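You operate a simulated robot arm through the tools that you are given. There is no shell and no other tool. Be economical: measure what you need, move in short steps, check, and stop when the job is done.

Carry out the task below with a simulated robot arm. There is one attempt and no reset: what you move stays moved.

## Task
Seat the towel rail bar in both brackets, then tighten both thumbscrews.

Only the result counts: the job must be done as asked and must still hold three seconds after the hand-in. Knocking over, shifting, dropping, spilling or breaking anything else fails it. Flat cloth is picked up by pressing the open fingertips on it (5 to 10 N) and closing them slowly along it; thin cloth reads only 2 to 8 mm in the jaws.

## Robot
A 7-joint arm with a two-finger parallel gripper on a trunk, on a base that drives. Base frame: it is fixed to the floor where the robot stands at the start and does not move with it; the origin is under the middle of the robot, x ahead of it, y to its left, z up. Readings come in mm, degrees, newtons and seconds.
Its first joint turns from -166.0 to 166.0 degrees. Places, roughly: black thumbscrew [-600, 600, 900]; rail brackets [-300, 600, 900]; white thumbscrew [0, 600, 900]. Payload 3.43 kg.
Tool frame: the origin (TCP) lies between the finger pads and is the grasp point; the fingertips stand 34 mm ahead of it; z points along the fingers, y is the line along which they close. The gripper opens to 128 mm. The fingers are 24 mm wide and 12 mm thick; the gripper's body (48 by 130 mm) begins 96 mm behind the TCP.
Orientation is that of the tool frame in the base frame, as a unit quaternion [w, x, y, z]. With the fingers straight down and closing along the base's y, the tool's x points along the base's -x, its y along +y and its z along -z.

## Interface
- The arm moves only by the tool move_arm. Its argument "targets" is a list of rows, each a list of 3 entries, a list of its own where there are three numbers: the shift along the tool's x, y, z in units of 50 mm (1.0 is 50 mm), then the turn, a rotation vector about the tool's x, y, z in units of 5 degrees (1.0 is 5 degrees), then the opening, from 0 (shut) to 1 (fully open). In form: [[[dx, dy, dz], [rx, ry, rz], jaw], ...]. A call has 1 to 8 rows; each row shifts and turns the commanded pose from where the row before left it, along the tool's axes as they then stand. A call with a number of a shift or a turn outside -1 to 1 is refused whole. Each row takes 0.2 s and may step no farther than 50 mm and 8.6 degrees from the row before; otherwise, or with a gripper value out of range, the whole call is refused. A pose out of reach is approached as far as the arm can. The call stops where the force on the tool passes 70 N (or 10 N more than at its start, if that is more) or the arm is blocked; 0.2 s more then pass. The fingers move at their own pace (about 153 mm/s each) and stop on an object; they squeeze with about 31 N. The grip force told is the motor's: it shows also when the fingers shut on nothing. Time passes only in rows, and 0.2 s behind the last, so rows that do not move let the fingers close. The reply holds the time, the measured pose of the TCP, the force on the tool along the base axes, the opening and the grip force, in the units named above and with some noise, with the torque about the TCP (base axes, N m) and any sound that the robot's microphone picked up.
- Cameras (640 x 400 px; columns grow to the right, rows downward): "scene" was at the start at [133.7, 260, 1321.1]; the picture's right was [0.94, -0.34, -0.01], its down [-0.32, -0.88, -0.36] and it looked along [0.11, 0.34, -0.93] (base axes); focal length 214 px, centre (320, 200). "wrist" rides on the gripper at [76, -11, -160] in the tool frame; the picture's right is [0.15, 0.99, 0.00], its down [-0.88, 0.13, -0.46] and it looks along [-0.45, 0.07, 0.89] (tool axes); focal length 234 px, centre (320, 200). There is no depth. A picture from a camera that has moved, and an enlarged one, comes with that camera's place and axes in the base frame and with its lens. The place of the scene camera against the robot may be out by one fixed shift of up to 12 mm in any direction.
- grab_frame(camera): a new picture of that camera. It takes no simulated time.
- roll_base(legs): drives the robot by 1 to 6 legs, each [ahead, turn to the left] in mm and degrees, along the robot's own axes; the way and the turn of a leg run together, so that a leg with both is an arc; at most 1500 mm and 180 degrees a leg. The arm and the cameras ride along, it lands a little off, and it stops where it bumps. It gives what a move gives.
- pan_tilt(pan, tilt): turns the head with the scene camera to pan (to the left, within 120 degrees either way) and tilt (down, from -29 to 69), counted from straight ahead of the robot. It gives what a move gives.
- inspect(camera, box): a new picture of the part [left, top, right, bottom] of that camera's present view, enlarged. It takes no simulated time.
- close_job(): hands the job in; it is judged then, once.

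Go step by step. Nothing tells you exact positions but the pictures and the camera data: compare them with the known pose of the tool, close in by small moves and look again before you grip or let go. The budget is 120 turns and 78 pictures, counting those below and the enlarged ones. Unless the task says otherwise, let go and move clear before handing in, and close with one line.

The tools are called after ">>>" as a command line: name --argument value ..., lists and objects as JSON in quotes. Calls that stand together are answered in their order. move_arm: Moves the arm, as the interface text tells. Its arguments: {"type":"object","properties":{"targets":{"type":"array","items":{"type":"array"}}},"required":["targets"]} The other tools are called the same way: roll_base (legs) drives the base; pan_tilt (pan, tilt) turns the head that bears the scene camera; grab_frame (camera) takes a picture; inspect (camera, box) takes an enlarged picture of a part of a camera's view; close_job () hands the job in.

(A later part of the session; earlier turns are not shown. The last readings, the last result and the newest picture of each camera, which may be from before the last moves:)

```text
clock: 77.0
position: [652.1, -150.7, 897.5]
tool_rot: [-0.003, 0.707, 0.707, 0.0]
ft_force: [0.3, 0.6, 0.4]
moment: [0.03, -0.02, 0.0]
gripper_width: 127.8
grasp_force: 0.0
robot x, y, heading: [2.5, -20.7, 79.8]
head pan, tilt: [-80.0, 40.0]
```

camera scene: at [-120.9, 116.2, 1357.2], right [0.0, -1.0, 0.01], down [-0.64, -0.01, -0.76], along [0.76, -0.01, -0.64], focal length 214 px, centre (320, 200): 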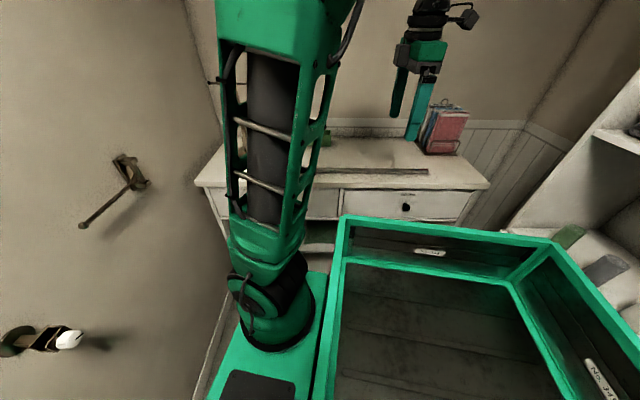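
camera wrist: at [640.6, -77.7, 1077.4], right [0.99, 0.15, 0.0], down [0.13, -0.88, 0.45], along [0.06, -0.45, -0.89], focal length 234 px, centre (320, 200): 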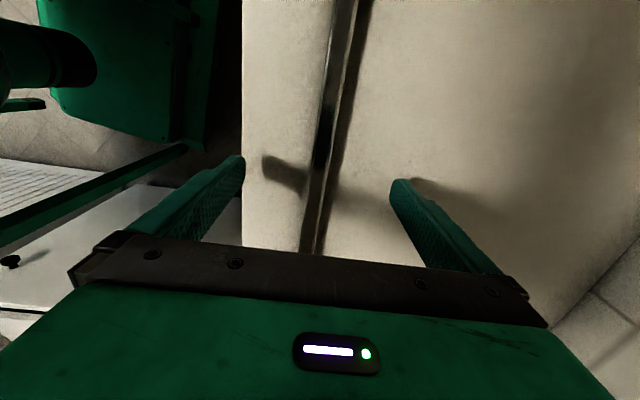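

>>> move_arm --targets '[[[0, 0, 0.08], [0, 0, 0], 1], [[0, 0, 0], [0, 0, 0], 1]]'

>>> inspect --camera "wrist" --box '[200, 80, 440, 230]'

```text
clock: 77.6
position: [651.8, -150.6, 894.4]
tool_rot: [-0.001, 0.707, 0.707, -0.001]
ft_force: [0.3, -1.8, 2.7]
moment: [-0.07, -0.27, -0.08]
gripper_width: 127.9
grasp_force: 0.1
robot x, y, heading: [-4.9, -21.5, 79.4]
head pan, tilt: [-80.0, 40.0]
```

```text
2.67 times, centred on (320, 155) of wrist
camera zoom: at [640.9, -76.4, 1054.1], right [0.99, 0.15, 0.0], down [0.13, -0.88, 0.45], along [0.06, -0.45, -0.89], focal length 624 px, centre (320, 320)
```

zoom: 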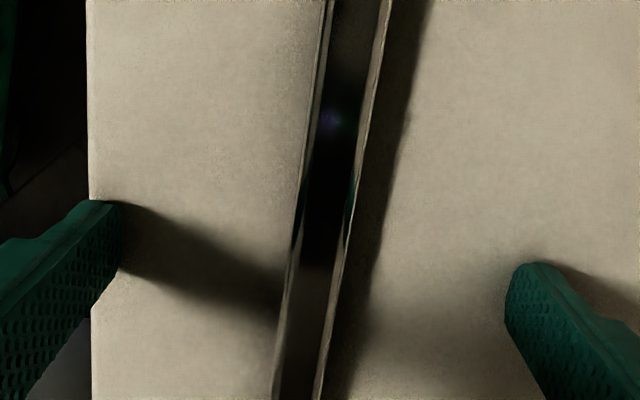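

The tips just touched the counter (z≈860). I'll lift 2 mm and close on the bar.

>>> move_arm --targets '[[[0, 0, -0.05], [0, 0, 0], 0.6], [[0, 0, 0], [0, 0, 0], 0.3], [[0, 0, 0], [0, 0, 0], 0.12], [[0, 0, 0], [0, 0, 0], 0], [[0, 0, 0], [0, 0, 0], 0], [[0, 0, 0], [0, 0, 0], 0]]'

```text
clock: 79.0
position: [651.7, -150.2, 897.8]
tool_rot: [-0.003, 0.707, 0.707, -0.001]
ft_force: [-1.3, -0.1, 2.6]
moment: [0.28, 0.01, 0.02]
gripper_width: 17.5
grasp_force: 31.3
robot x, y, heading: [-0.2, -24.3, 79.5]
head pan, tilt: [-80.0, 40.0]
```

Gripped at 17.5 mm width. I'll lift a little and check whether the bar droops.

>>> move_arm --targets '[[[0, 0, -0.3], [0, 0, 0], 0], [[0, 0, -0.7], [0, 0, 0], 0], [[0, 0, 0], [0, 0, 0], 0]]'

>>> grab_frame --camera "scene"

>>> grab_frame --camera "wrist"

```text
clock: 79.8
position: [652.3, -150.4, 946.1]
tool_rot: [-0.002, 0.708, 0.706, -0.001]
ft_force: [-0.1, -0.1, -3.4]
moment: [-0.34, -0.01, -0.02]
gripper_width: 17.6
grasp_force: 31.2
robot x, y, heading: [-1.6, -20.6, 79.5]
head pan, tilt: [-80.0, 40.0]
```

```text
45 pictures are left
camera scene: at [-120.7, 116.2, 1357.3], right [0.0, -1.0, 0.01], down [-0.64, -0.01, -0.76], along [0.76, -0.01, -0.64], focal length 214 px, centre (320, 200)
```

scene: 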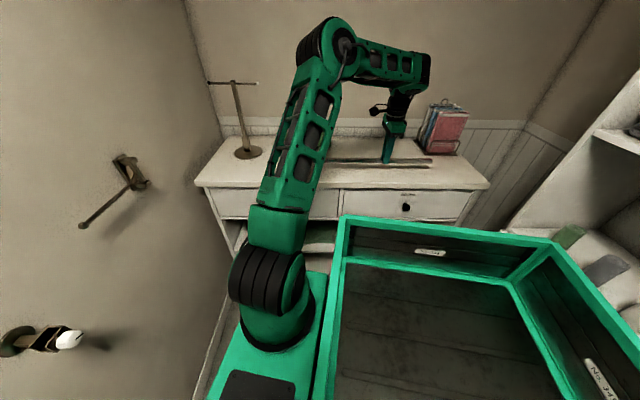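

```text
44 pictures are left
camera wrist: at [641.1, -76.2, 1105.0], right [0.99, 0.15, 0.0], down [0.13, -0.88, 0.45], along [0.06, -0.45, -0.89], focal length 234 px, centre (320, 200)
```

wrist: 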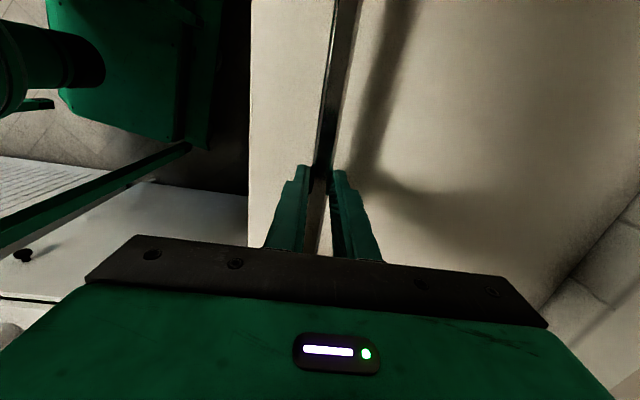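

The bar hangs level: 3.4 N, gripped about 100 mm off its centre. I'll lift it and pull it in close before turning the base.

>>> move_arm --targets '[[[0, 0, -0.8], [0, 0, 0], 0], [[0, 0, -0.8], [0, 0, 0], 0], [[0.2, -0.6, -0.6], [0, 0, 0], 0], [[0.2, -0.7, -0.5], [0, 0, 0], 0], [[0.2, -0.7, -0.5], [0, 0, 0], 0], [[0.2, -0.7, -0.4], [0, 0, 0], 0], [[0.2, -0.7, -0.4], [0, 0, 0], 0], [[0.2, -0.7, -0.3], [0, 0, 0], 0]]'

>>> move_arm --targets '[[[0.2, -0.7, 0], [0, 0, 0], 0], [[0, 0, 0], [0, 0, 0], 0]]'

>>> pan_tilt --pan -60 --tilt 30

>>> grab_frame --camera "scene"

```text
clock: 81.6
position: [446.0, -80.8, 1157.2]
tool_rot: [-0.003, 0.705, 0.71, -0.003]
ft_force: [4.6, 3.5, -5.1]
moment: [-0.8, 0.4, -0.06]
gripper_width: 17.7
grasp_force: 31.1
robot x, y, heading: [-1.1, -21.0, 79.8]
head pan, tilt: [-80.0, 40.0]
```

```text
clock: 82.2
position: [409.1, -73.4, 1163.2]
tool_rot: [-0.002, 0.706, 0.708, -0.001]
ft_force: [-0.1, 0.6, -2.6]
moment: [-0.42, 0.0, 0.01]
gripper_width: 17.3
grasp_force: 31.4
robot x, y, heading: [-1.8, -21.7, 79.6]
head pan, tilt: [-80.0, 40.0]
```

```text
clock: 83.0
position: [408.2, -76.9, 1164.6]
tool_rot: [-0.001, 0.708, 0.706, -0.001]
ft_force: [0.0, -0.2, -3.4]
moment: [-0.38, -0.01, -0.01]
gripper_width: 17.4
grasp_force: 31.6
robot x, y, heading: [0.7, -20.9, 79.9]
head pan, tilt: [-60.0, 30.0]
```

```text
43 pictures are left
camera scene: at [-120.7, 147.4, 1372.2], right [0.34, -0.94, 0.01], down [-0.47, -0.18, -0.86], along [0.81, 0.28, -0.51], focal length 214 px, centre (320, 200)
```

scene: 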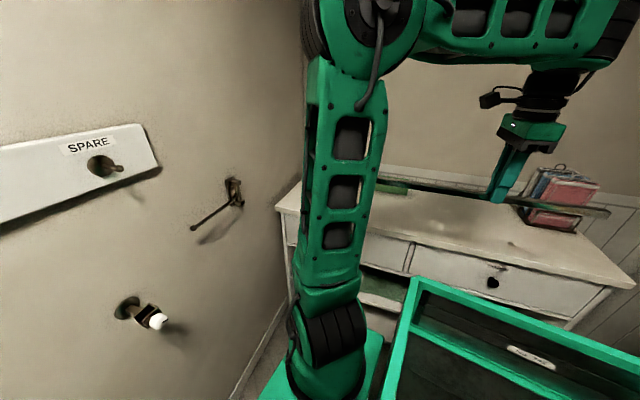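

The bar is held level and close in. I'll turn the base left by 133° so that the wall falls to the arm's good side.

>>> roll_base --legs '[[0, 66], [0, 67]]'

>>> pan_tilt --pan -110 --tilt 30

>>> grab_frame --camera "scene"

```text
clock: 90.0
position: [-249.8, 308.8, 1164.9]
tool_rot: [-0.002, -0.378, 0.926, -0.001]
ft_force: [-0.5, 0.4, -4.1]
moment: [0.25, -0.27, -0.01]
gripper_width: 17.5
grasp_force: 31.1
robot x, y, heading: [-11.6, -8.8, -146.4]
head pan, tilt: [-60.0, 30.0]
```

```text
clock: 91.2
position: [-237.3, 312.7, 1163.8]
tool_rot: [-0.007, -0.377, 0.926, -0.002]
ft_force: [-0.6, 0.1, -3.3]
moment: [0.22, -0.26, 0.02]
gripper_width: 17.8
grasp_force: 31.2
robot x, y, heading: [-11.6, -4.9, -146.2]
head pan, tilt: [-110.0, 30.0]
```

```text
42 pictures are left
camera scene: at [15.6, -182.6, 1373.2], right [0.97, 0.24, 0.01], down [0.13, -0.48, -0.87], along [-0.21, 0.84, -0.5], focal length 214 px, centre (320, 200)
```

scene: 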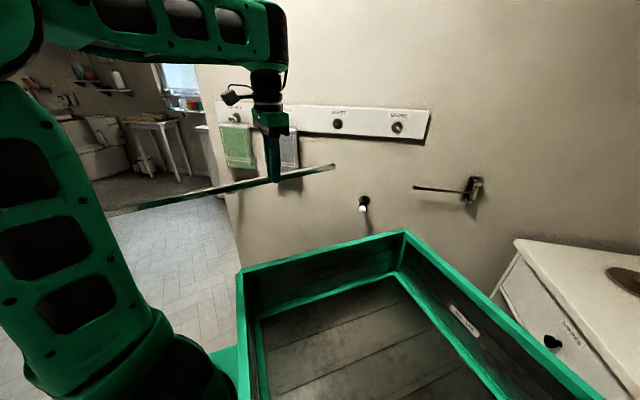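

The bar is in front of the wall. I'll square it parallel to the wall and back the base slightly closer.

>>> move_arm --targets '[[[0, 0, 0], [0, 0, 0.98], 0], [[0, 0, 0], [0, 0, 0.98], 0], [[0, 0, 0], [0, 0, 0.98], 0], [[0, 0, 0], [0, 0, 0.98], 0], [[0, 0, 0], [0, 0, 0.98], 0], [[0, 0, 0], [0, 0, 0.98], 0], [[0, 0, 0], [0, 0, 0.98], 0], [[0, 0, 0], [0, 0, 0.98], 0]]'

>>> roll_base --legs '[[-60, 0]]'

>>> move_arm --targets '[[[0, 0, 0.3], [0, 0, 0.98], 0], [[0, 0, 0.4], [0, 0, 0], 0], [[0, 0, 0], [0, 0, 0], 0]]'

>>> grab_frame --camera "scene"

```text
clock: 93.0
position: [-238.2, 313.7, 1164.7]
tool_rot: [-0.006, -0.045, 0.999, -0.004]
ft_force: [0.6, 0.0, -3.3]
moment: [0.03, -0.36, -0.05]
gripper_width: 17.8
grasp_force: 30.7
robot x, y, heading: [-10.6, -5.5, -145.9]
head pan, tilt: [-110.0, 30.0]
```

```text
clock: 94.0
position: [-189.8, 347.7, 1164.4]
tool_rot: [-0.006, -0.045, 0.999, -0.005]
ft_force: [0.4, 0.2, -2.9]
moment: [0.05, -0.34, 0.04]
gripper_width: 17.6
grasp_force: 30.8
robot x, y, heading: [37.5, 28.6, -146.2]
head pan, tilt: [-110.0, 30.0]
```

```text
clock: 94.8
position: [-179.8, 352.6, 1132.3]
tool_rot: [-0.011, -0.002, 1.0, -0.007]
ft_force: [-0.6, -0.6, -3.3]
moment: [-0.03, -0.32, -0.03]
gripper_width: 17.7
grasp_force: 31.0
robot x, y, heading: [38.9, 27.6, -146.4]
head pan, tilt: [-110.0, 30.0]
```

```text
41 pictures are left
camera scene: at [63.8, -149.9, 1373.2], right [0.97, 0.24, 0.01], down [0.13, -0.48, -0.87], along [-0.2, 0.84, -0.5], focal length 214 px, centre (320, 200)
```

scene: 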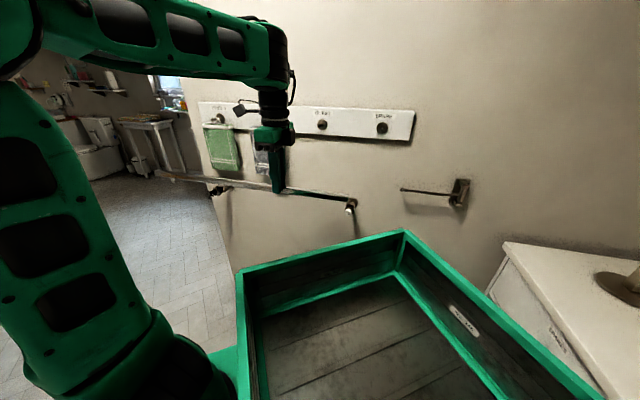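

Good view with both brackets and the bar. I'll zoom on both ends to measure.

>>> inspect --camera "scene" --box '[300, 170, 396, 230]'

>>> inspect --camera "scene" --box '[150, 150, 246, 210]'

>>> inspect --camera "scene" --box '[230, 130, 326, 210]'

```text
6.67 times, centred on (348, 200) of scene
camera zoom: at [63.8, -149.9, 1373.2], right [0.97, 0.24, 0.01], down [0.13, -0.48, -0.87], along [-0.2, 0.84, -0.5], focal length 1430 px, centre (133, 200)
```

zoom: 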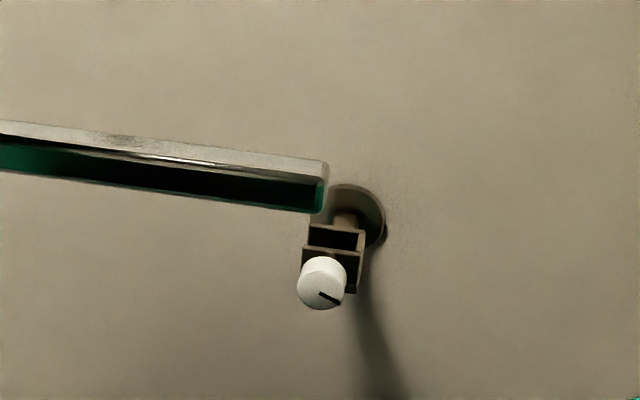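

```text
6.67 times, centred on (198, 180) of scene
camera zoom: at [63.8, -149.9, 1373.2], right [0.97, 0.24, 0.01], down [0.13, -0.48, -0.87], along [-0.2, 0.84, -0.5], focal length 1430 px, centre (1133, 333)
```

zoom: 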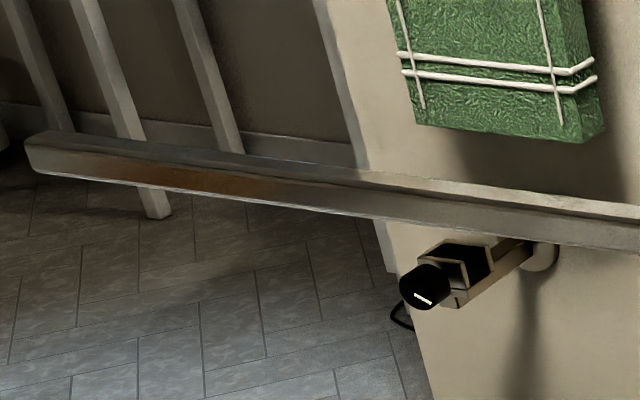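

```text
5.00 times, centred on (278, 170) of scene
camera zoom: at [63.8, -149.9, 1373.2], right [0.97, 0.24, 0.01], down [0.13, -0.48, -0.87], along [-0.2, 0.84, -0.5], focal length 1072 px, centre (530, 350)
```

zoom: 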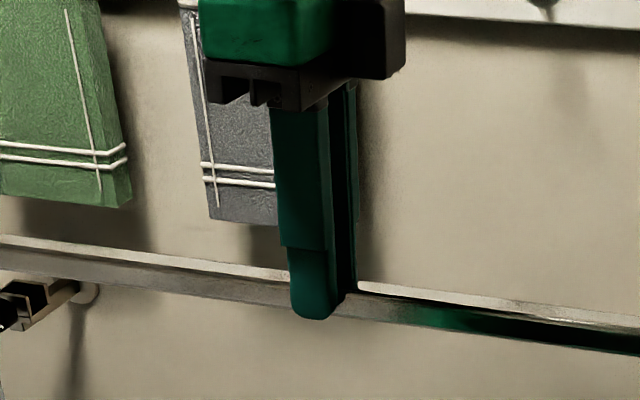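

I have bracket bearings from the head camera; now a wrist view to cross-check absolute position.

>>> grab_frame --camera "wrist"

```text
37 pictures are left
camera wrist: at [-250.2, 342.0, 1293.4], right [-0.15, 0.99, -0.01], down [0.89, 0.14, 0.43], along [0.43, 0.06, -0.9], focal length 234 px, centre (320, 200)
```

wrist: 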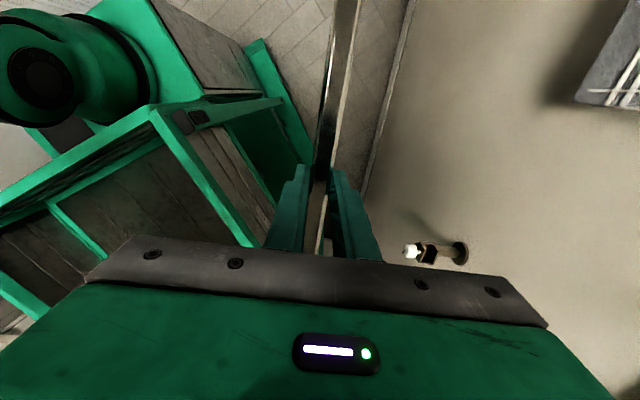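

The bar is level, ~630 mm, close to centred. I'll move it toward the wall under the towels' height and a bit down, shifting 4 mm right, then look again.

>>> move_arm --targets '[[[-0.08, 0.6, 0.7], [0, 0, 0], 0], [[0, 0.6, 0.7], [0, 0, 0], 0], [[0, 0.7, 0.6], [0, 0, 0], 0], [[0, 0.7, 0.4], [0, 0, 0], 0], [[0, 0.6, 0], [0, 0, 0], 0], [[0, 0, 0], [0, 0, 0], 0]]'

>>> inspect --camera "scene" --box '[300, 170, 396, 230]'

>>> inspect --camera "scene" --box '[180, 160, 276, 220]'

```text
clock: 96.2
position: [-176.2, 511.8, 1007.4]
tool_rot: [-0.011, -0.003, 1.0, -0.008]
ft_force: [0.3, -0.6, -2.7]
moment: [0.01, -0.32, -0.01]
gripper_width: 17.4
grasp_force: 31.5
robot x, y, heading: [36.3, 31.2, -145.9]
head pan, tilt: [-110.0, 30.0]
```

```text
6.67 times, centred on (348, 200) of scene
camera zoom: at [64.0, -149.8, 1373.2], right [0.97, 0.24, 0.01], down [0.13, -0.48, -0.87], along [-0.2, 0.84, -0.5], focal length 1430 px, centre (133, 200)
```

zoom: 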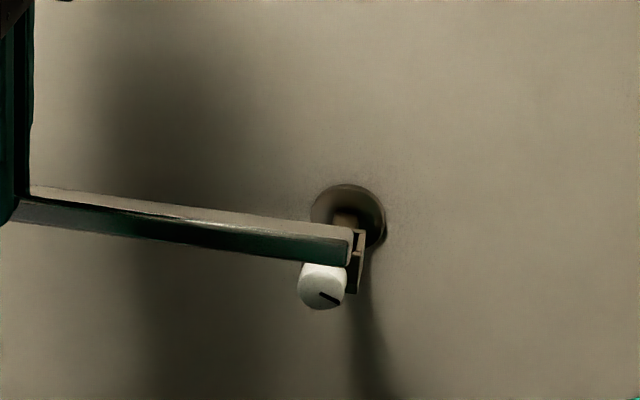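

```text
6.67 times, centred on (228, 190) of scene
camera zoom: at [64.0, -149.8, 1373.2], right [0.97, 0.24, 0.01], down [0.13, -0.48, -0.87], along [-0.2, 0.84, -0.5], focal length 1430 px, centre (933, 267)
```

zoom: 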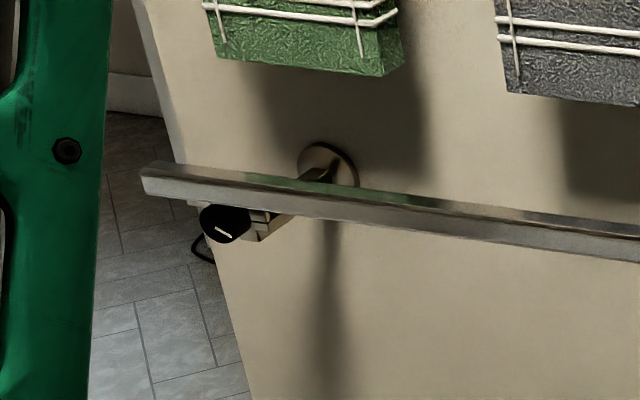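

The bar ends match the bracket spacing closely (only a couple of mm spare). I'll come in low, just above the bracket rims, to keep the hand clear of the hook board, then recheck.

>>> move_arm --targets '[[[0, 0, 0.5], [0, 0, 0], 0], [[0, 0.5, 0], [0, 0, 0], 0], [[0, 0.5, 0], [0, 0, 0], 0], [[0, 0.3, 0], [0, 0, 0], 0], [[0, 0, 0], [0, 0, 0], 0]]'

>>> inspect --camera "scene" --box '[318, 185, 366, 215]'

>>> inspect --camera "scene" --box '[192, 175, 240, 205]'

```text
clock: 97.4
position: [-177.2, 575.6, 980.8]
tool_rot: [-0.011, -0.001, 1.0, -0.008]
ft_force: [0.2, 0.1, -3.2]
moment: [-0.04, -0.33, 0.01]
gripper_width: 17.6
grasp_force: 31.3
robot x, y, heading: [37.0, 29.9, -146.2]
head pan, tilt: [-110.0, 30.0]
```

```text
13.33 times, centred on (342, 200) of scene
camera zoom: at [63.9, -149.8, 1373.2], right [0.97, 0.24, 0.01], down [0.13, -0.48, -0.87], along [-0.2, 0.84, -0.5], focal length 2860 px, centre (27, 200)
```

zoom: 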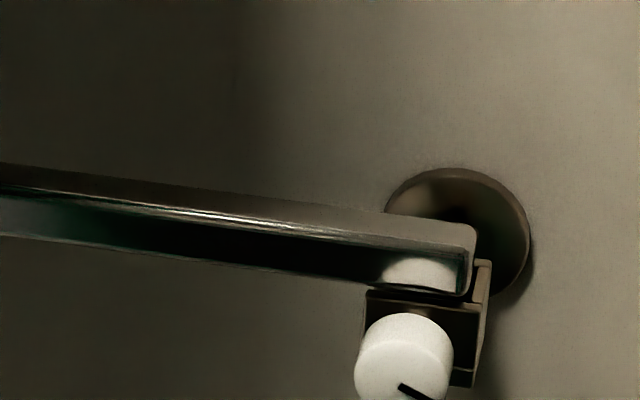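

```text
13.33 times, centred on (216, 190) of scene
camera zoom: at [63.9, -149.8, 1373.2], right [0.97, 0.24, 0.01], down [0.13, -0.48, -0.87], along [-0.2, 0.84, -0.5], focal length 2860 px, centre (1707, 333)
```

zoom: 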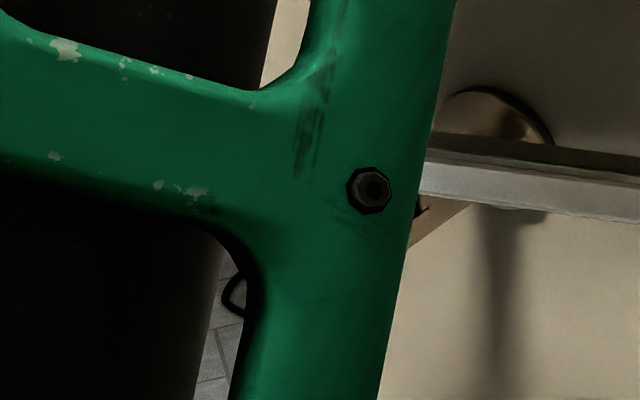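

The right end sits just inside the white bracket's end wall. The arm hides the left one; panning a bit further may reveal it.

>>> pan_tilt --pan -120 --tilt 30

>>> inspect --camera "scene" --box '[145, 160, 241, 220]'

```text
clock: 98.1
position: [-176.7, 577.1, 981.2]
tool_rot: [-0.01, -0.002, 1.0, -0.008]
ft_force: [0.5, -0.6, -3.7]
moment: [0.0, -0.32, -0.02]
gripper_width: 17.8
grasp_force: 31.0
robot x, y, heading: [41.0, 28.5, -146.0]
head pan, tilt: [-120.0, 30.0]
```

```text
6.67 times, centred on (193, 190) of scene
camera zoom: at [79.4, -147.4, 1373.4], right [1.0, 0.07, 0.01], down [0.04, -0.49, -0.87], along [-0.05, 0.87, -0.49], focal length 1430 px, centre (1167, 267)
```

zoom: 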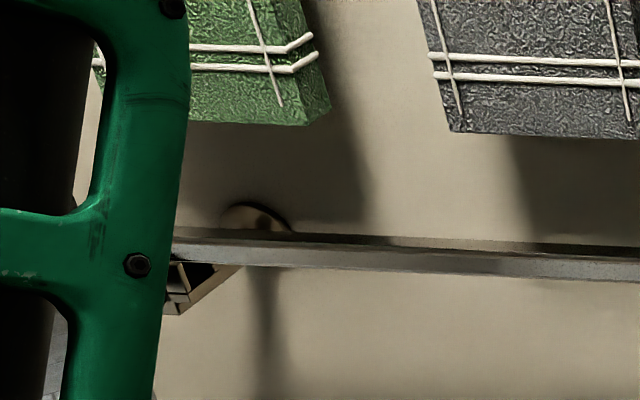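

The left bracket is partly visible, its channel open toward the bar. I'll go forward to y≈592 and feel down gently.

>>> move_arm --targets '[[[0, 0.3, 0], [0, 0, 0], 0], [[0, 0, 0.1], [0, 0, 0], 0], [[0, 0, 0.1], [0, 0, 0], 0], [[0, 0, 0], [0, 0, 0], 0]]'

>>> pan_tilt --pan -110 --tilt 30

>>> inspect --camera "scene" --box '[318, 185, 366, 215]'

```text
clock: 99.1
position: [-179.9, 591.3, 971.9]
tool_rot: [-0.011, -0.002, 1.0, -0.007]
ft_force: [-3.4, -2.2, 13.7]
moment: [0.03, -0.05, 0.1]
gripper_width: 17.8
grasp_force: 31.6
robot x, y, heading: [33.2, 26.1, -146.2]
head pan, tilt: [-120.0, 30.0]
```

```text
clock: 99.8
position: [-179.3, 590.9, 971.6]
tool_rot: [-0.011, -0.002, 1.0, -0.006]
ft_force: [-7.8, -0.7, 15.8]
moment: [0.1, 0.54, 0.11]
gripper_width: 17.6
grasp_force: 30.8
robot x, y, heading: [37.6, 28.6, -146.2]
head pan, tilt: [-110.0, 30.0]
```

```text
13.33 times, centred on (342, 200) of scene
camera zoom: at [63.4, -150.6, 1373.2], right [0.97, 0.24, 0.01], down [0.13, -0.48, -0.87], along [-0.2, 0.84, -0.5], focal length 2860 px, centre (27, 200)
```

zoom: 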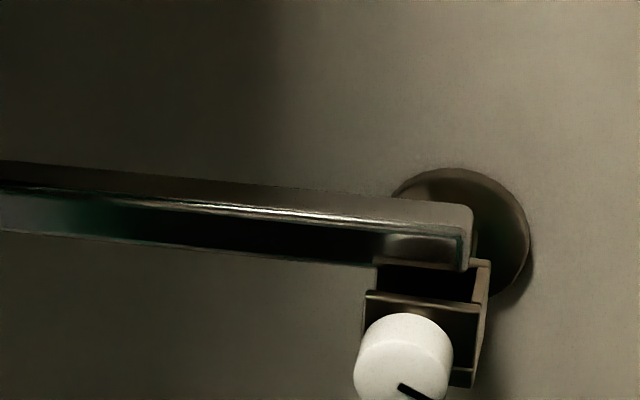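

The bar rests on the rims (z≈935) too far back: the open channel shows in front of it. I'll lift slightly, come 14 mm toward the robot and lower again.

>>> move_arm --targets '[[[0, 0, -0.2], [0, 0, 0], 0], [[0, -0.28, 0], [0, 0, 0], 0], [[0, 0, 0.14], [0, 0, 0], 0], [[0, 0, 0], [0, 0, 0], 0]]'

>>> inspect --camera "scene" --box '[318, 185, 366, 215]'

```text
clock: 100.8
position: [-177.4, 577.9, 974.5]
tool_rot: [-0.012, -0.001, 1.0, -0.008]
ft_force: [1.3, 2.6, -3.5]
moment: [0.14, -0.46, -0.95]
gripper_width: 18.0
grasp_force: 31.3
robot x, y, heading: [37.8, 29.3, -145.8]
head pan, tilt: [-110.0, 30.0]
```

```text
13.33 times, centred on (342, 200) of scene
camera zoom: at [63.9, -149.7, 1373.2], right [0.97, 0.24, 0.01], down [0.13, -0.48, -0.87], along [-0.2, 0.84, -0.5], focal length 2860 px, centre (27, 200)
```

zoom: 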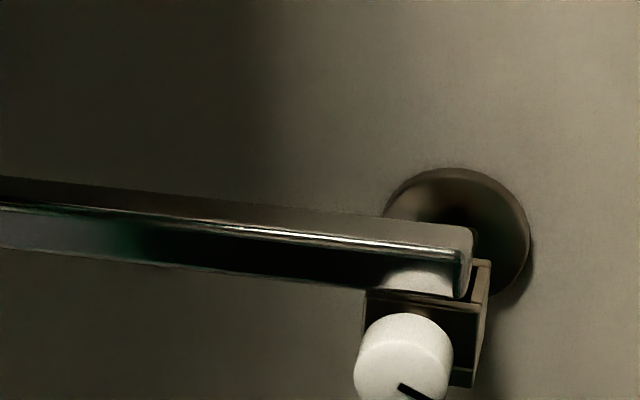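

A small side load shows the left end is already touching its front plate. The right end looks aligned; I'll lower in small steps.

>>> move_arm --targets '[[[0, 0.04, 0.08], [0, 0, 0], 0], [[0, 0, 0.08], [0, 0, 0], 0], [[0, 0, 0], [0, 0, 0], 0]]'

>>> inspect --camera "scene" --box '[318, 185, 366, 215]'

```text
clock: 101.6
position: [-178.5, 578.6, 968.7]
tool_rot: [-0.011, -0.002, 1.0, -0.006]
ft_force: [-2.0, 5.8, 22.4]
moment: [0.26, 0.07, -0.74]
gripper_width: 18.4
grasp_force: 30.9
robot x, y, heading: [38.7, 26.6, -146.2]
head pan, tilt: [-110.0, 30.0]
```

```text
13.33 times, centred on (342, 200) of scene
camera zoom: at [64.0, -150.3, 1373.2], right [0.97, 0.24, 0.01], down [0.13, -0.48, -0.87], along [-0.2, 0.84, -0.5], focal length 2860 px, centre (27, 200)
```

zoom: 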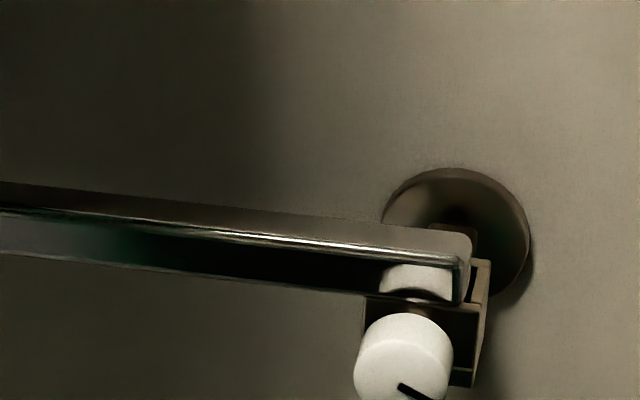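

It now rests on the front plate. The channel centre must be between: y≈585. Lift a little, shift 6 mm back, lower again.

>>> move_arm --targets '[[[0, 0, -0.16], [0, 0, 0], 0], [[0, 0.13, 0], [0, 0, 0], 0], [[0, 0, 0.1], [0, 0, 0], 0], [[0, 0, 0.1], [0, 0, 0], 0], [[0, 0, 0], [0, 0, 0], 0]]'

>>> inspect --camera "scene" --box '[318, 185, 366, 215]'

```text
clock: 102.8
position: [-177.0, 586.5, 964.4]
tool_rot: [-0.012, -0.001, 1.0, -0.008]
ft_force: [-0.8, 0.0, -0.4]
moment: [0.08, 0.87, -0.31]
gripper_width: 17.5
grasp_force: 31.0
robot x, y, heading: [34.9, 23.4, -146.5]
head pan, tilt: [-110.0, 30.0]
```

```text
13.33 times, centred on (342, 200) of scene
camera zoom: at [63.9, -149.9, 1373.2], right [0.97, 0.24, 0.01], down [0.13, -0.48, -0.87], along [-0.2, 0.84, -0.5], focal length 2860 px, centre (27, 200)
```

zoom: 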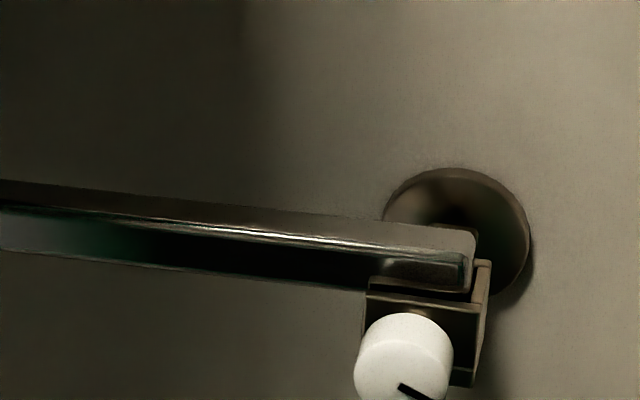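

Now the right end is entering its channel and the left end carries load in its own. Continue lowering.

>>> move_arm --targets '[[[0, 0, 0.1], [0, 0, 0], 0], [[0, 0, 0.1], [0, 0, 0], 0], [[0, 0, 0], [0, 0, 0], 0]]'

>>> inspect --camera "scene" --box '[318, 185, 366, 215]'

```text
clock: 103.6
position: [-176.8, 585.4, 953.3]
tool_rot: [-0.01, -0.002, 1.0, -0.007]
ft_force: [0.0, 1.8, -1.2]
moment: [0.07, 0.38, -0.4]
gripper_width: 17.5
grasp_force: 31.1
robot x, y, heading: [39.4, 27.3, -146.3]
head pan, tilt: [-110.0, 30.0]
```

```text
13.33 times, centred on (342, 200) of scene
camera zoom: at [64.0, -149.8, 1373.2], right [0.97, 0.24, 0.01], down [0.13, -0.48, -0.87], along [-0.2, 0.84, -0.5], focal length 2860 px, centre (27, 200)
```

zoom: 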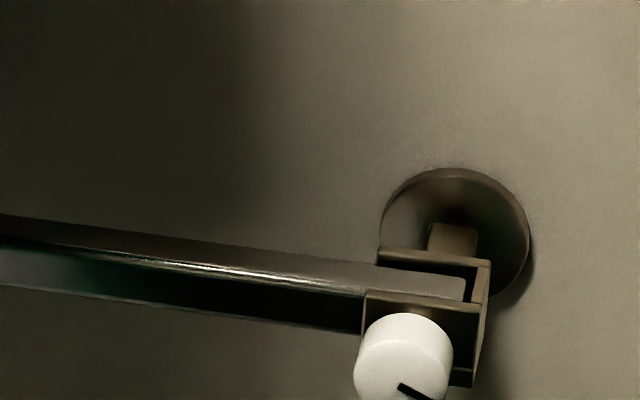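

The right end is in its channel with ~4 mm to the end wall. Lower to the floor of the channel.

>>> move_arm --targets '[[[0, 0, 0.08], [0, 0, 0], 0], [[0, 0, 0.06], [0, 0, 0], 0], [[0, 0, 0], [0, 0, 0], 0]]'

```text
clock: 104.4
position: [-177.4, 586.4, 947.6]
tool_rot: [-0.012, -0.002, 1.0, -0.007]
ft_force: [2.4, 6.8, 22.1]
moment: [0.41, -0.04, -0.38]
gripper_width: 17.5
grasp_force: 31.0
robot x, y, heading: [39.5, 26.2, -146.1]
head pan, tilt: [-110.0, 30.0]
```

Both ends seem to rest on the channel floors (22 N). I'll relax slightly and open the fingers, then rise.

>>> move_arm --targets '[[[0, 0, -0.05], [0, 0, 0], 0], [[0, 0, 0], [0, 0, 0], 0.25], [[0, 0, 0], [0, 0, 0], 0.35], [[0, 0, 0], [0, 0, 0], 0.35]]'

>>> inspect --camera "scene" --box '[200, 160, 370, 266]'

```text
clock: 105.4
position: [-178.2, 585.2, 949.8]
tool_rot: [-0.011, -0.002, 1.0, -0.008]
ft_force: [0.0, 0.4, -0.1]
moment: [-0.02, -0.02, -0.01]
gripper_width: 44.8
grasp_force: 0.0
robot x, y, heading: [41.4, 26.6, -146.0]
head pan, tilt: [-110.0, 30.0]
```

```text
3.76 times, centred on (285, 213) of scene
camera zoom: at [63.9, -149.9, 1373.2], right [0.97, 0.24, 0.01], down [0.13, -0.48, -0.87], along [-0.2, 0.84, -0.5], focal length 807 px, centre (452, 151)
```

zoom: 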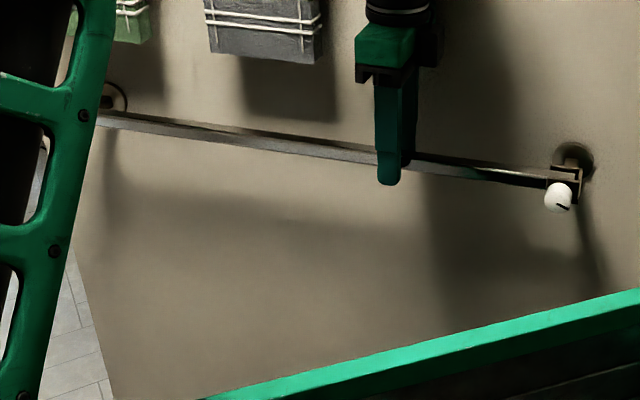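

Bar stays put. I'll rise just enough for the tips to clear, then back away from the wall.

>>> move_arm --targets '[[[0, 0, -0.3], [0, 0, 0], 0.35], [[0, 0, -0.2], [0, 0, 0], 0.35], [[0, -0.8, -0.1], [0, 0, 0], 0.35], [[0, -1, 0], [0, 0, 0], 0.35], [[0, -1, 0], [0, 0, 0], 0.35], [[0, -1, 0], [0, 0, 0], 0.35], [[0, 0, 0], [0, 0, 0], 0.35]]'

>>> grab_frame --camera "scene"

```text
clock: 107.0
position: [-175.1, 392.7, 982.1]
tool_rot: [-0.01, -0.002, 1.0, -0.009]
ft_force: [0.0, -0.1, 0.8]
moment: [-0.01, -0.01, -0.01]
gripper_width: 44.9
grasp_force: 0.1
robot x, y, heading: [34.9, 25.8, -145.8]
head pan, tilt: [-110.0, 30.0]
```

```text
25 pictures are left
camera scene: at [63.9, -149.9, 1373.2], right [0.97, 0.24, 0.01], down [0.13, -0.48, -0.87], along [-0.2, 0.84, -0.5], focal length 214 px, centre (320, 200)
```

scene: 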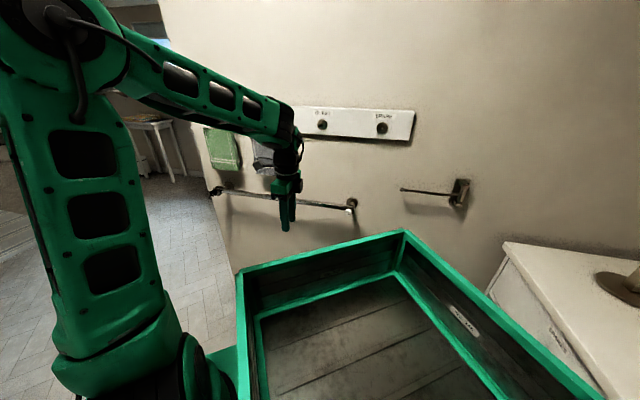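

The black end is visible now; I check it.

>>> inspect --camera "scene" --box '[192, 175, 240, 205]'

```text
13.33 times, centred on (216, 190) of scene
camera zoom: at [63.9, -149.9, 1373.2], right [0.97, 0.24, 0.01], down [0.13, -0.48, -0.87], along [-0.2, 0.84, -0.5], focal length 2860 px, centre (1707, 333)
```

zoom: 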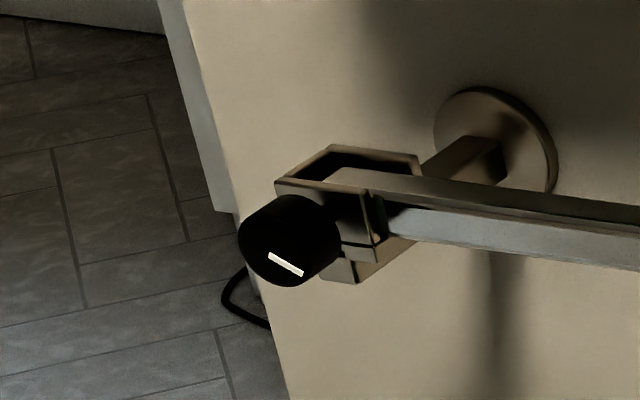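

The bar is well seated at both ends. Now the screws: I estimate knobs at about (−605, 552, 918) black and (3, 552, 918) white. I'll move left while tipping the hand to point at the wall.

>>> move_arm --targets '[[[0.85, 0, 0], [0, 0, 0], 0.45], [[0.85, 0, 0], [-0.7, 0, 0], 0.45], [[0.85, 0, 0], [-1, 0, 0], 0.45], [[0.85, 0, 0], [-1, 0, 0], 0.45], [[0.85, 0, 0], [-1, 0, 0], 0.45], [[0.85, 0, 0], [-1, 0, 0], 0.45], [[0.8, 0, 0], [-1, 0, 0], 0.45], [[0.8, 0, 0], [-1, 0, 0], 0.45]]'

>>> move_arm --targets '[[[0.8, 0, 0], [-1, 0, 0], 0.45], [[0.8, 0, 0], [-1, 0, 0], 0.45], [[0, 0, 0], [-1, 0, 0], 0.45], [[0, 0, 0], [-1, 0, 0], 0.45], [[0, 0, 0], [-1, 0, 0], 0.45], [[0, 0, 0], [-1, 0, 0], 0.45], [[0, 0, 0], [-1, 0, 0], 0.45], [[0, 0, 0], [-1, 0, 0], 0.45]]'

```text
clock: 108.8
position: [-511.0, 397.7, 989.0]
tool_rot: [-0.011, 0.001, 0.96, 0.281]
ft_force: [-0.2, -0.1, 0.0]
moment: [-0.05, 0.05, 0.06]
gripper_width: 57.6
grasp_force: 0.0
robot x, y, heading: [40.0, 29.1, -145.9]
head pan, tilt: [-110.0, 30.0]
```

```text
clock: 110.6
position: [-591.3, 396.5, 991.2]
tool_rot: [-0.011, 0.006, 0.806, 0.591]
ft_force: [-0.1, -0.2, 0.9]
moment: [-0.04, 0.03, 0.04]
gripper_width: 57.2
grasp_force: 0.0
robot x, y, heading: [37.9, 28.4, -146.3]
head pan, tilt: [-110.0, 30.0]
```

Tilt is at 73°. Finish to 90° and approach in front of the black knob at standoff, then look with the wrist camera.

>>> move_arm --targets '[[[0.1, 0, 0], [-0.83, 0, 0], 0.45], [[0.1, 0, 0], [-0.83, 0, 0], 0.45], [[0, 0, 0], [-0.83, 0, 0], 0.45], [[0, 0, 0], [-0.83, 0, 0], 0.45], [[0, -0.45, 0.3], [0, 0, 0], 0.45], [[0, -0.45, 0.3], [0, 0, 0], 0.45], [[0, -0.45, 0.3], [0, 0, 0], 0.45], [[0, 0, 0], [0, 0, 0], 0.45]]'

>>> grab_frame --camera "wrist"

```text
clock: 112.4
position: [-605.7, 439.2, 926.7]
tool_rot: [-0.006, 0.005, 0.714, 0.7]
ft_force: [0.7, -0.5, 1.0]
moment: [-0.04, 0.01, -0.02]
gripper_width: 57.7
grasp_force: 0.1
out of reach, approached as far as the arm can: row 7
robot x, y, heading: [35.5, 31.3, -146.1]
head pan, tilt: [-110.0, 30.0]
```

```text
23 pictures are left
camera wrist: at [-681.5, 278.2, 919.8], right [-0.13, 0.02, 0.99], down [0.88, -0.45, 0.12], along [0.45, 0.89, 0.04], focal length 234 px, centre (320, 200)
```

wrist: 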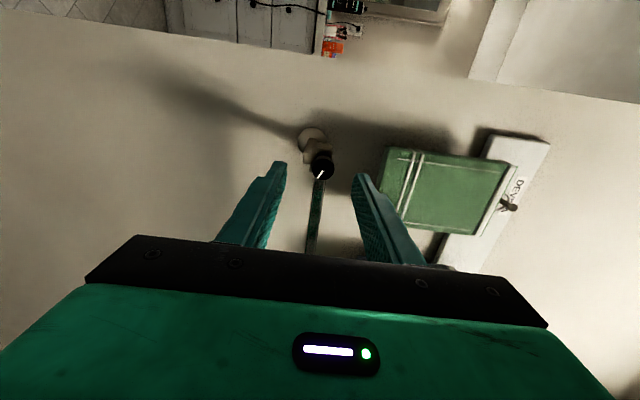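

The knob is aligned vertically between the fingers; it lies ~14 mm to the right (+x) of the tool axis. I'll correct, close in and look again.

>>> move_arm --targets '[[[-0.26, 0, 0.3], [-0.2, 0, 0], 0.45], [[0, 0, 0.5], [0, 0, 0], 0.45], [[0, 0, 0], [0, 0, 0], 0.45]]'

>>> grab_frame --camera "wrist"

```text
clock: 113.2
position: [-608.9, 464.0, 926.4]
tool_rot: [-0.009, 0.006, 0.706, 0.708]
ft_force: [0.3, -0.4, 0.3]
moment: [0.01, 0.02, -0.02]
gripper_width: 57.7
grasp_force: 0.2
out of reach, approached as far as the arm can: row 1
robot x, y, heading: [39.8, 28.6, -146.4]
head pan, tilt: [-110.0, 30.0]
```

```text
22 pictures are left
camera wrist: at [-683.2, 303.6, 916.4], right [-0.12, 0.0, 0.99], down [0.89, -0.45, 0.11], along [0.45, 0.89, 0.06], focal length 234 px, centre (320, 200)
```

wrist: 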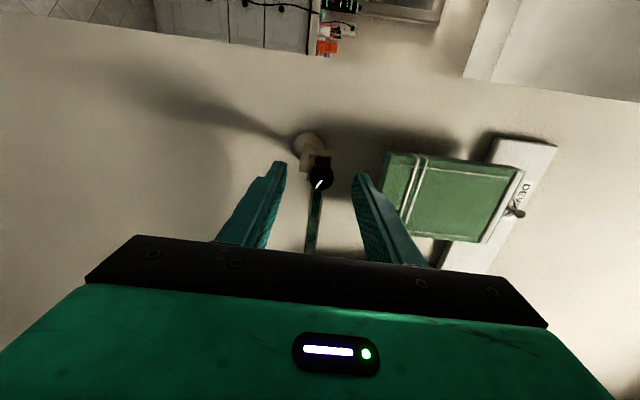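

The knob is at about (−589, 552, 928) from two wrist views. The arm hit some joint limit moving right; I'll rotate the hand counter-clockwise (also gains tightening travel) and see whether that frees it.

>>> move_arm --targets '[[[0, 0, 0], [0, 0, -1], 0.45], [[0, 0, 0], [0, 0, -1], 0.45], [[0, 0, 0], [0, 0, -1], 0.45], [[0, 0, 0], [0, 0, -1], 0.45], [[0, 0, 0], [0, 0, -1], 0.45], [[0, 0, 0], [0, 0, -1], 0.45]]'

```text
clock: 114.6
position: [-606.4, 464.3, 927.0]
tool_rot: [0.176, -0.176, 0.684, 0.686]
ft_force: [-0.4, 0.0, -0.5]
moment: [-0.01, -0.04, 0.01]
gripper_width: 57.6
grasp_force: 0.0
robot x, y, heading: [36.1, 27.3, -146.1]
head pan, tilt: [-110.0, 30.0]
```

That rotated freely. Now retry the shift right and forward.

>>> move_arm --targets '[[[-0.15, -0.08, 0.2], [0, 0, 0], 0.45], [[-0.14, -0.08, 0.2], [0, 0, 0], 0.45], [[0, 0, 0], [0, 0, 0], 0.45]]'

>>> grab_frame --camera "wrist"

```text
clock: 115.4
position: [-589.2, 484.6, 925.8]
tool_rot: [0.175, -0.176, 0.683, 0.687]
ft_force: [0.8, -0.5, 0.1]
moment: [0.0, -0.03, -0.01]
gripper_width: 57.5
grasp_force: 0.1
robot x, y, heading: [37.3, 21.1, -146.0]
head pan, tilt: [-110.0, 30.0]
```

```text
21 pictures are left
camera wrist: at [-649.7, 323.5, 879.6], right [-0.6, 0.0, 0.8], down [0.71, -0.45, 0.54], along [0.36, 0.89, 0.28], focal length 234 px, centre (320, 200)
```

wrist: 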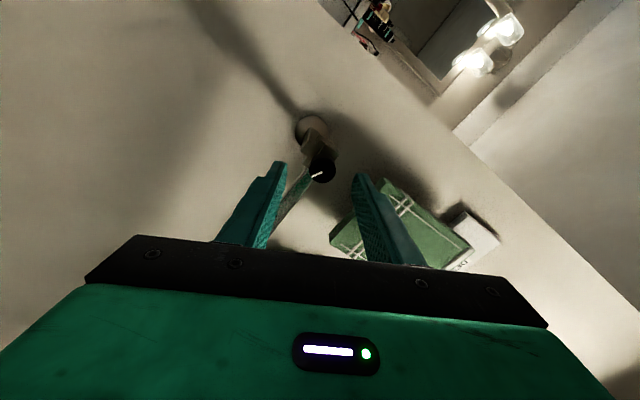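

Aligned: knob ≈ (−587, 552, 929). The wrist had been near its clockwise limit, so I'll unwind it counter-clockwise a long way to gain tightening travel.

>>> move_arm --targets '[[[-0.07, 0.04, 0], [0, 0, -1], 0.45], [[0, 0, 0], [0, 0, -1], 0.45], [[0, 0, 0], [0, 0, -1], 0.45], [[0, 0, 0], [0, 0, -1], 0.45], [[0, 0, 0], [0, 0, -1], 0.45], [[0, 0, 0], [0, 0, -1], 0.45], [[0, 0, 0], [0, 0, -1], 0.45], [[0, 0, 0], [0, 0, -1], 0.45]]'

>>> move_arm --targets '[[[0, 0, 0], [0, 0, -1], 0.45], [[0, 0, 0], [0, 0, -1], 0.45], [[0, 0, 0], [0, 0, -1], 0.45], [[0, 0, 0], [0, 0, -1], 0.45], [[0, 0, 0], [0, 0, -1], 0.45], [[0, 0, 0], [0, 0, -1], 0.45], [[0, 0, 0], [0, 0, -1], 0.45], [[0, 0, 0], [0, 0, -1], 0.45]]'

>>> move_arm --targets '[[[0, 0, 0], [0, 0, -1], 0.45], [[0, 0, 0], [0, 0, -1], 0.45], [[0, 0, 0], [0, 0, -1], 0.45], [[0, 0, 0], [0, 0, -1], 0.45], [[0, 0, 0], [0, 0, -1], 0.45], [[0, 0, 0], [0, 0, -1], 0.45], [[0, 0, 0], [0, 0, -1], 0.45], [[0, 0, 0], [0, 0, -1], 0.45]]'

>>> move_arm --targets '[[[0, 0, 0], [0, 0, -1], 0.45], [[0, 0, 0], [0, 0, -1], 0.45], [[0, 0, 0], [0, 0, -1], 0.45], [[0, 0, 0], [0, 0, -1], 0.45], [[0, 0, 0], [0, 0, -1], 0.45], [[0, 0, 0], [0, 0, -1], 0.45], [[0, 0, 0], [0, 0, -1], 0.45], [[0, 0, 0], [0, 0, -1], 0.45]]'

```text
clock: 117.2
position: [-586.6, 483.8, 931.0]
tool_rot: [0.4, -0.4, 0.582, 0.584]
ft_force: [-0.1, -0.1, -0.2]
moment: [0.01, 0.01, -0.04]
gripper_width: 57.6
grasp_force: 0.1
robot x, y, heading: [38.5, 29.7, -146.0]
head pan, tilt: [-110.0, 30.0]
```

```text
clock: 119.0
position: [-586.5, 484.3, 931.0]
tool_rot: [0.575, -0.575, 0.41, 0.413]
ft_force: [0.2, 0.3, 0.3]
moment: [0.01, 0.01, -0.01]
gripper_width: 57.8
grasp_force: 0.1
robot x, y, heading: [36.0, 27.3, -146.3]
head pan, tilt: [-110.0, 30.0]
```

```text
clock: 120.8
position: [-586.7, 483.4, 930.4]
tool_rot: [0.682, -0.68, 0.19, 0.191]
ft_force: [-0.5, -0.3, -0.4]
moment: [-0.01, 0.02, 0.02]
gripper_width: 57.4
grasp_force: 0.1
robot x, y, heading: [38.1, 27.9, -146.1]
head pan, tilt: [-110.0, 30.0]
```

```text
clock: 122.6
position: [-586.9, 484.0, 931.2]
tool_rot: [0.707, -0.703, -0.056, -0.053]
ft_force: [-0.6, 0.1, 0.1]
moment: [0.0, 0.01, -0.01]
gripper_width: 57.4
grasp_force: 0.1
robot x, y, heading: [37.9, 29.6, -146.1]
head pan, tilt: [-110.0, 30.0]
```

Unwound ~190° freely. A view from this flipped side refines the knob's position.

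>>> grab_frame --camera "wrist"

```text
20 pictures are left
camera wrist: at [-513.6, 324.4, 953.3], right [0.3, 0.0, -0.96], down [-0.85, -0.46, -0.27], along [-0.44, 0.89, -0.13], focal length 234 px, centre (320, 200)
```

wrist: 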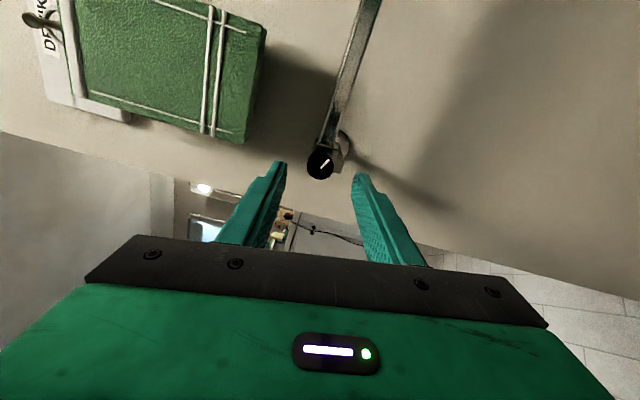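

Both sides agree: knob at (−586, 552, 931). Unwind 60° more, then advance so the tips straddle the knob.

>>> move_arm --targets '[[[0, 0, 0], [0, 0, -1], 0.45], [[0, 0, 0], [0, 0, -1], 0.45], [[0, 0, 0], [0, 0, -1], 0.45], [[0, 0, 0], [0, 0, -1], 0.45], [[0, 0, 0], [0, 0, -1], 0.45], [[0, 0, 0], [0, 0, -1], 0.45], [[0, 0, 0], [0, 0, -1], 0.45], [[0, 0, 0], [0, 0, -1], 0.45]]'

>>> move_arm --targets '[[[0, 0, 0], [0, 0, -1], 0.45], [[0, 0, 0], [0, 0, -1], 0.45], [[0, 0, 0], [0, 0, -1], 0.45], [[0, 0, 0], [0, 0, -1], 0.45], [[0, 0, 0.3], [0, 0, 0], 0.45], [[0, 0, 0.3], [0, 0, 0], 0.45], [[0, 0, 0.16], [0, 0, 0], 0.45], [[0, 0, 0], [0, 0, 0], 0.45]]'

>>> grab_frame --camera "wrist"

```text
clock: 124.4
position: [-586.4, 483.4, 931.8]
tool_rot: [0.645, -0.643, -0.293, -0.291]
ft_force: [0.1, 0.5, -0.1]
moment: [0.01, 0.0, 0.0]
gripper_width: 57.7
grasp_force: 0.0
robot x, y, heading: [37.9, 23.8, -146.1]
head pan, tilt: [-110.0, 30.0]
```

```text
clock: 126.2
position: [-587.6, 521.1, 931.8]
tool_rot: [0.585, -0.582, -0.399, -0.398]
ft_force: [0.7, -0.8, 1.2]
moment: [0.01, 0.0, -0.01]
gripper_width: 57.4
grasp_force: 0.1
robot x, y, heading: [39.0, 24.6, -145.8]
head pan, tilt: [-110.0, 30.0]
```

```text
19 pictures are left
camera wrist: at [-570.5, 361.7, 1006.4], right [0.97, 0.0, -0.22], down [-0.2, -0.45, -0.87], along [-0.1, 0.89, -0.44], focal length 234 px, centre (320, 200)
```

wrist: 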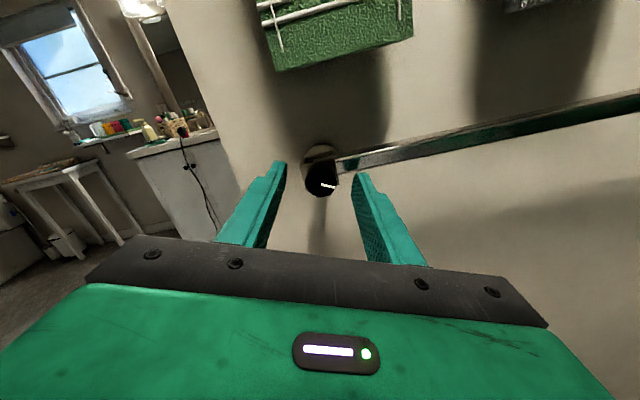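

The knob is between the tips with ~15 mm overlap. Closing on it.

>>> move_arm --targets '[[[0, 0, 0.06], [0, 0, 0], 0.35], [[0, 0, 0], [0, 0, 0], 0.2], [[0, 0, 0], [0, 0, 0], 0], [[0, 0, 0], [0, 0, 0], 0], [[0, 0, 0], [0, 0, 0], 0]]'

```text
clock: 127.4
position: [-586.6, 524.2, 932.6]
tool_rot: [0.585, -0.583, -0.399, -0.399]
ft_force: [2.0, 0.0, -2.4]
moment: [-0.09, 0.01, -0.1]
gripper_width: 26.2
grasp_force: 45.3
robot x, y, heading: [38.6, 25.5, -146.5]
head pan, tilt: [-110.0, 30.0]
```

Gripped at 26 mm. Now turn clockwise 40° and watch the torque about y.

>>> move_arm --targets '[[[0, 0, 0], [0, 0, 1], 0], [[0, 0, 0], [0, 0, 1], 0], [[0, 0, 0], [0, 0, 1], 0], [[0, 0, 0], [0, 0, 1], 0], [[0, 0, 0], [0, 0, 1], 0], [[0, 0, 0], [0, 0, 1], 0], [[0, 0, 0], [0, 0, 1], 0], [[0, 0, 0], [0, 0, 1], 0]]'

>>> grab_frame --camera "wrist"

```text
clock: 129.2
position: [-587.1, 524.5, 930.5]
tool_rot: [0.686, -0.684, -0.175, -0.174]
ft_force: [7.4, -7.0, 2.6]
moment: [-0.21, -0.02, 0.29]
gripper_width: 26.1
grasp_force: 45.1
robot x, y, heading: [34.1, 29.2, -146.2]
head pan, tilt: [-110.0, 30.0]
```

```text
18 pictures are left
camera wrist: at [-524.9, 364.4, 977.0], right [0.6, 0.0, -0.8], down [-0.71, -0.46, -0.54], along [-0.37, 0.89, -0.27], focal length 234 px, centre (320, 200)
```

wrist: 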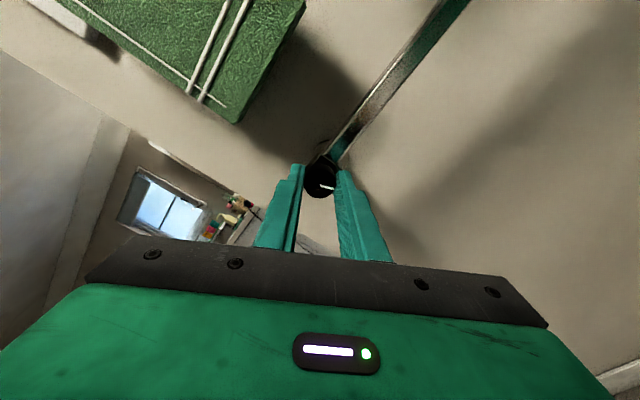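

The knob turned with the hand (mark kept its place relative to the gripper). Continue clockwise, watching the torque.

>>> move_arm --targets '[[[0, 0, 0], [0, 0, 1], 0], [[0, 0, 0], [0, 0, 1], 0], [[0, 0, 0], [0, 0, 1], 0], [[0, 0, 0], [0, 0, 1], 0], [[0, 0, 0], [0, 0, 1], 0], [[0, 0, 0], [0, 0, 1], 0], [[0, 0, 0], [0, 0, 1], 0], [[0, 0, 0], [0, 0, 1], 0]]'

>>> move_arm --targets '[[[0, 0, 0], [0, 0, 1], 0], [[0, 0, 0], [0, 0, 1], 0], [[0, 0, 0], [0, 0, 1], 0], [[0, 0, 0], [0, 0, 1], 0], [[0, 0, 0], [0, 0, 1], 0], [[0, 0, 0], [0, 0, 1], 0], [[0, 0, 0], [0, 0, 1], 0], [[0, 0, 0], [0, 0, 1], 0]]'

```text
clock: 131.0
position: [-587.1, 523.7, 930.1]
tool_rot: [0.704, -0.703, 0.068, 0.072]
ft_force: [15.1, -34.0, -13.1]
moment: [-0.55, 0.01, -0.66]
gripper_width: 26.3
grasp_force: 44.9
robot x, y, heading: [37.7, 30.5, -145.8]
head pan, tilt: [-110.0, 30.0]
```

```text
clock: 132.8
position: [-587.0, 525.0, 929.6]
tool_rot: [-0.636, 0.638, -0.305, -0.307]
ft_force: [13.7, -19.9, -25.8]
moment: [-0.84, -0.02, -0.53]
gripper_width: 26.2
grasp_force: 45.0
robot x, y, heading: [41.8, 28.2, -146.2]
head pan, tilt: [-110.0, 30.0]
```

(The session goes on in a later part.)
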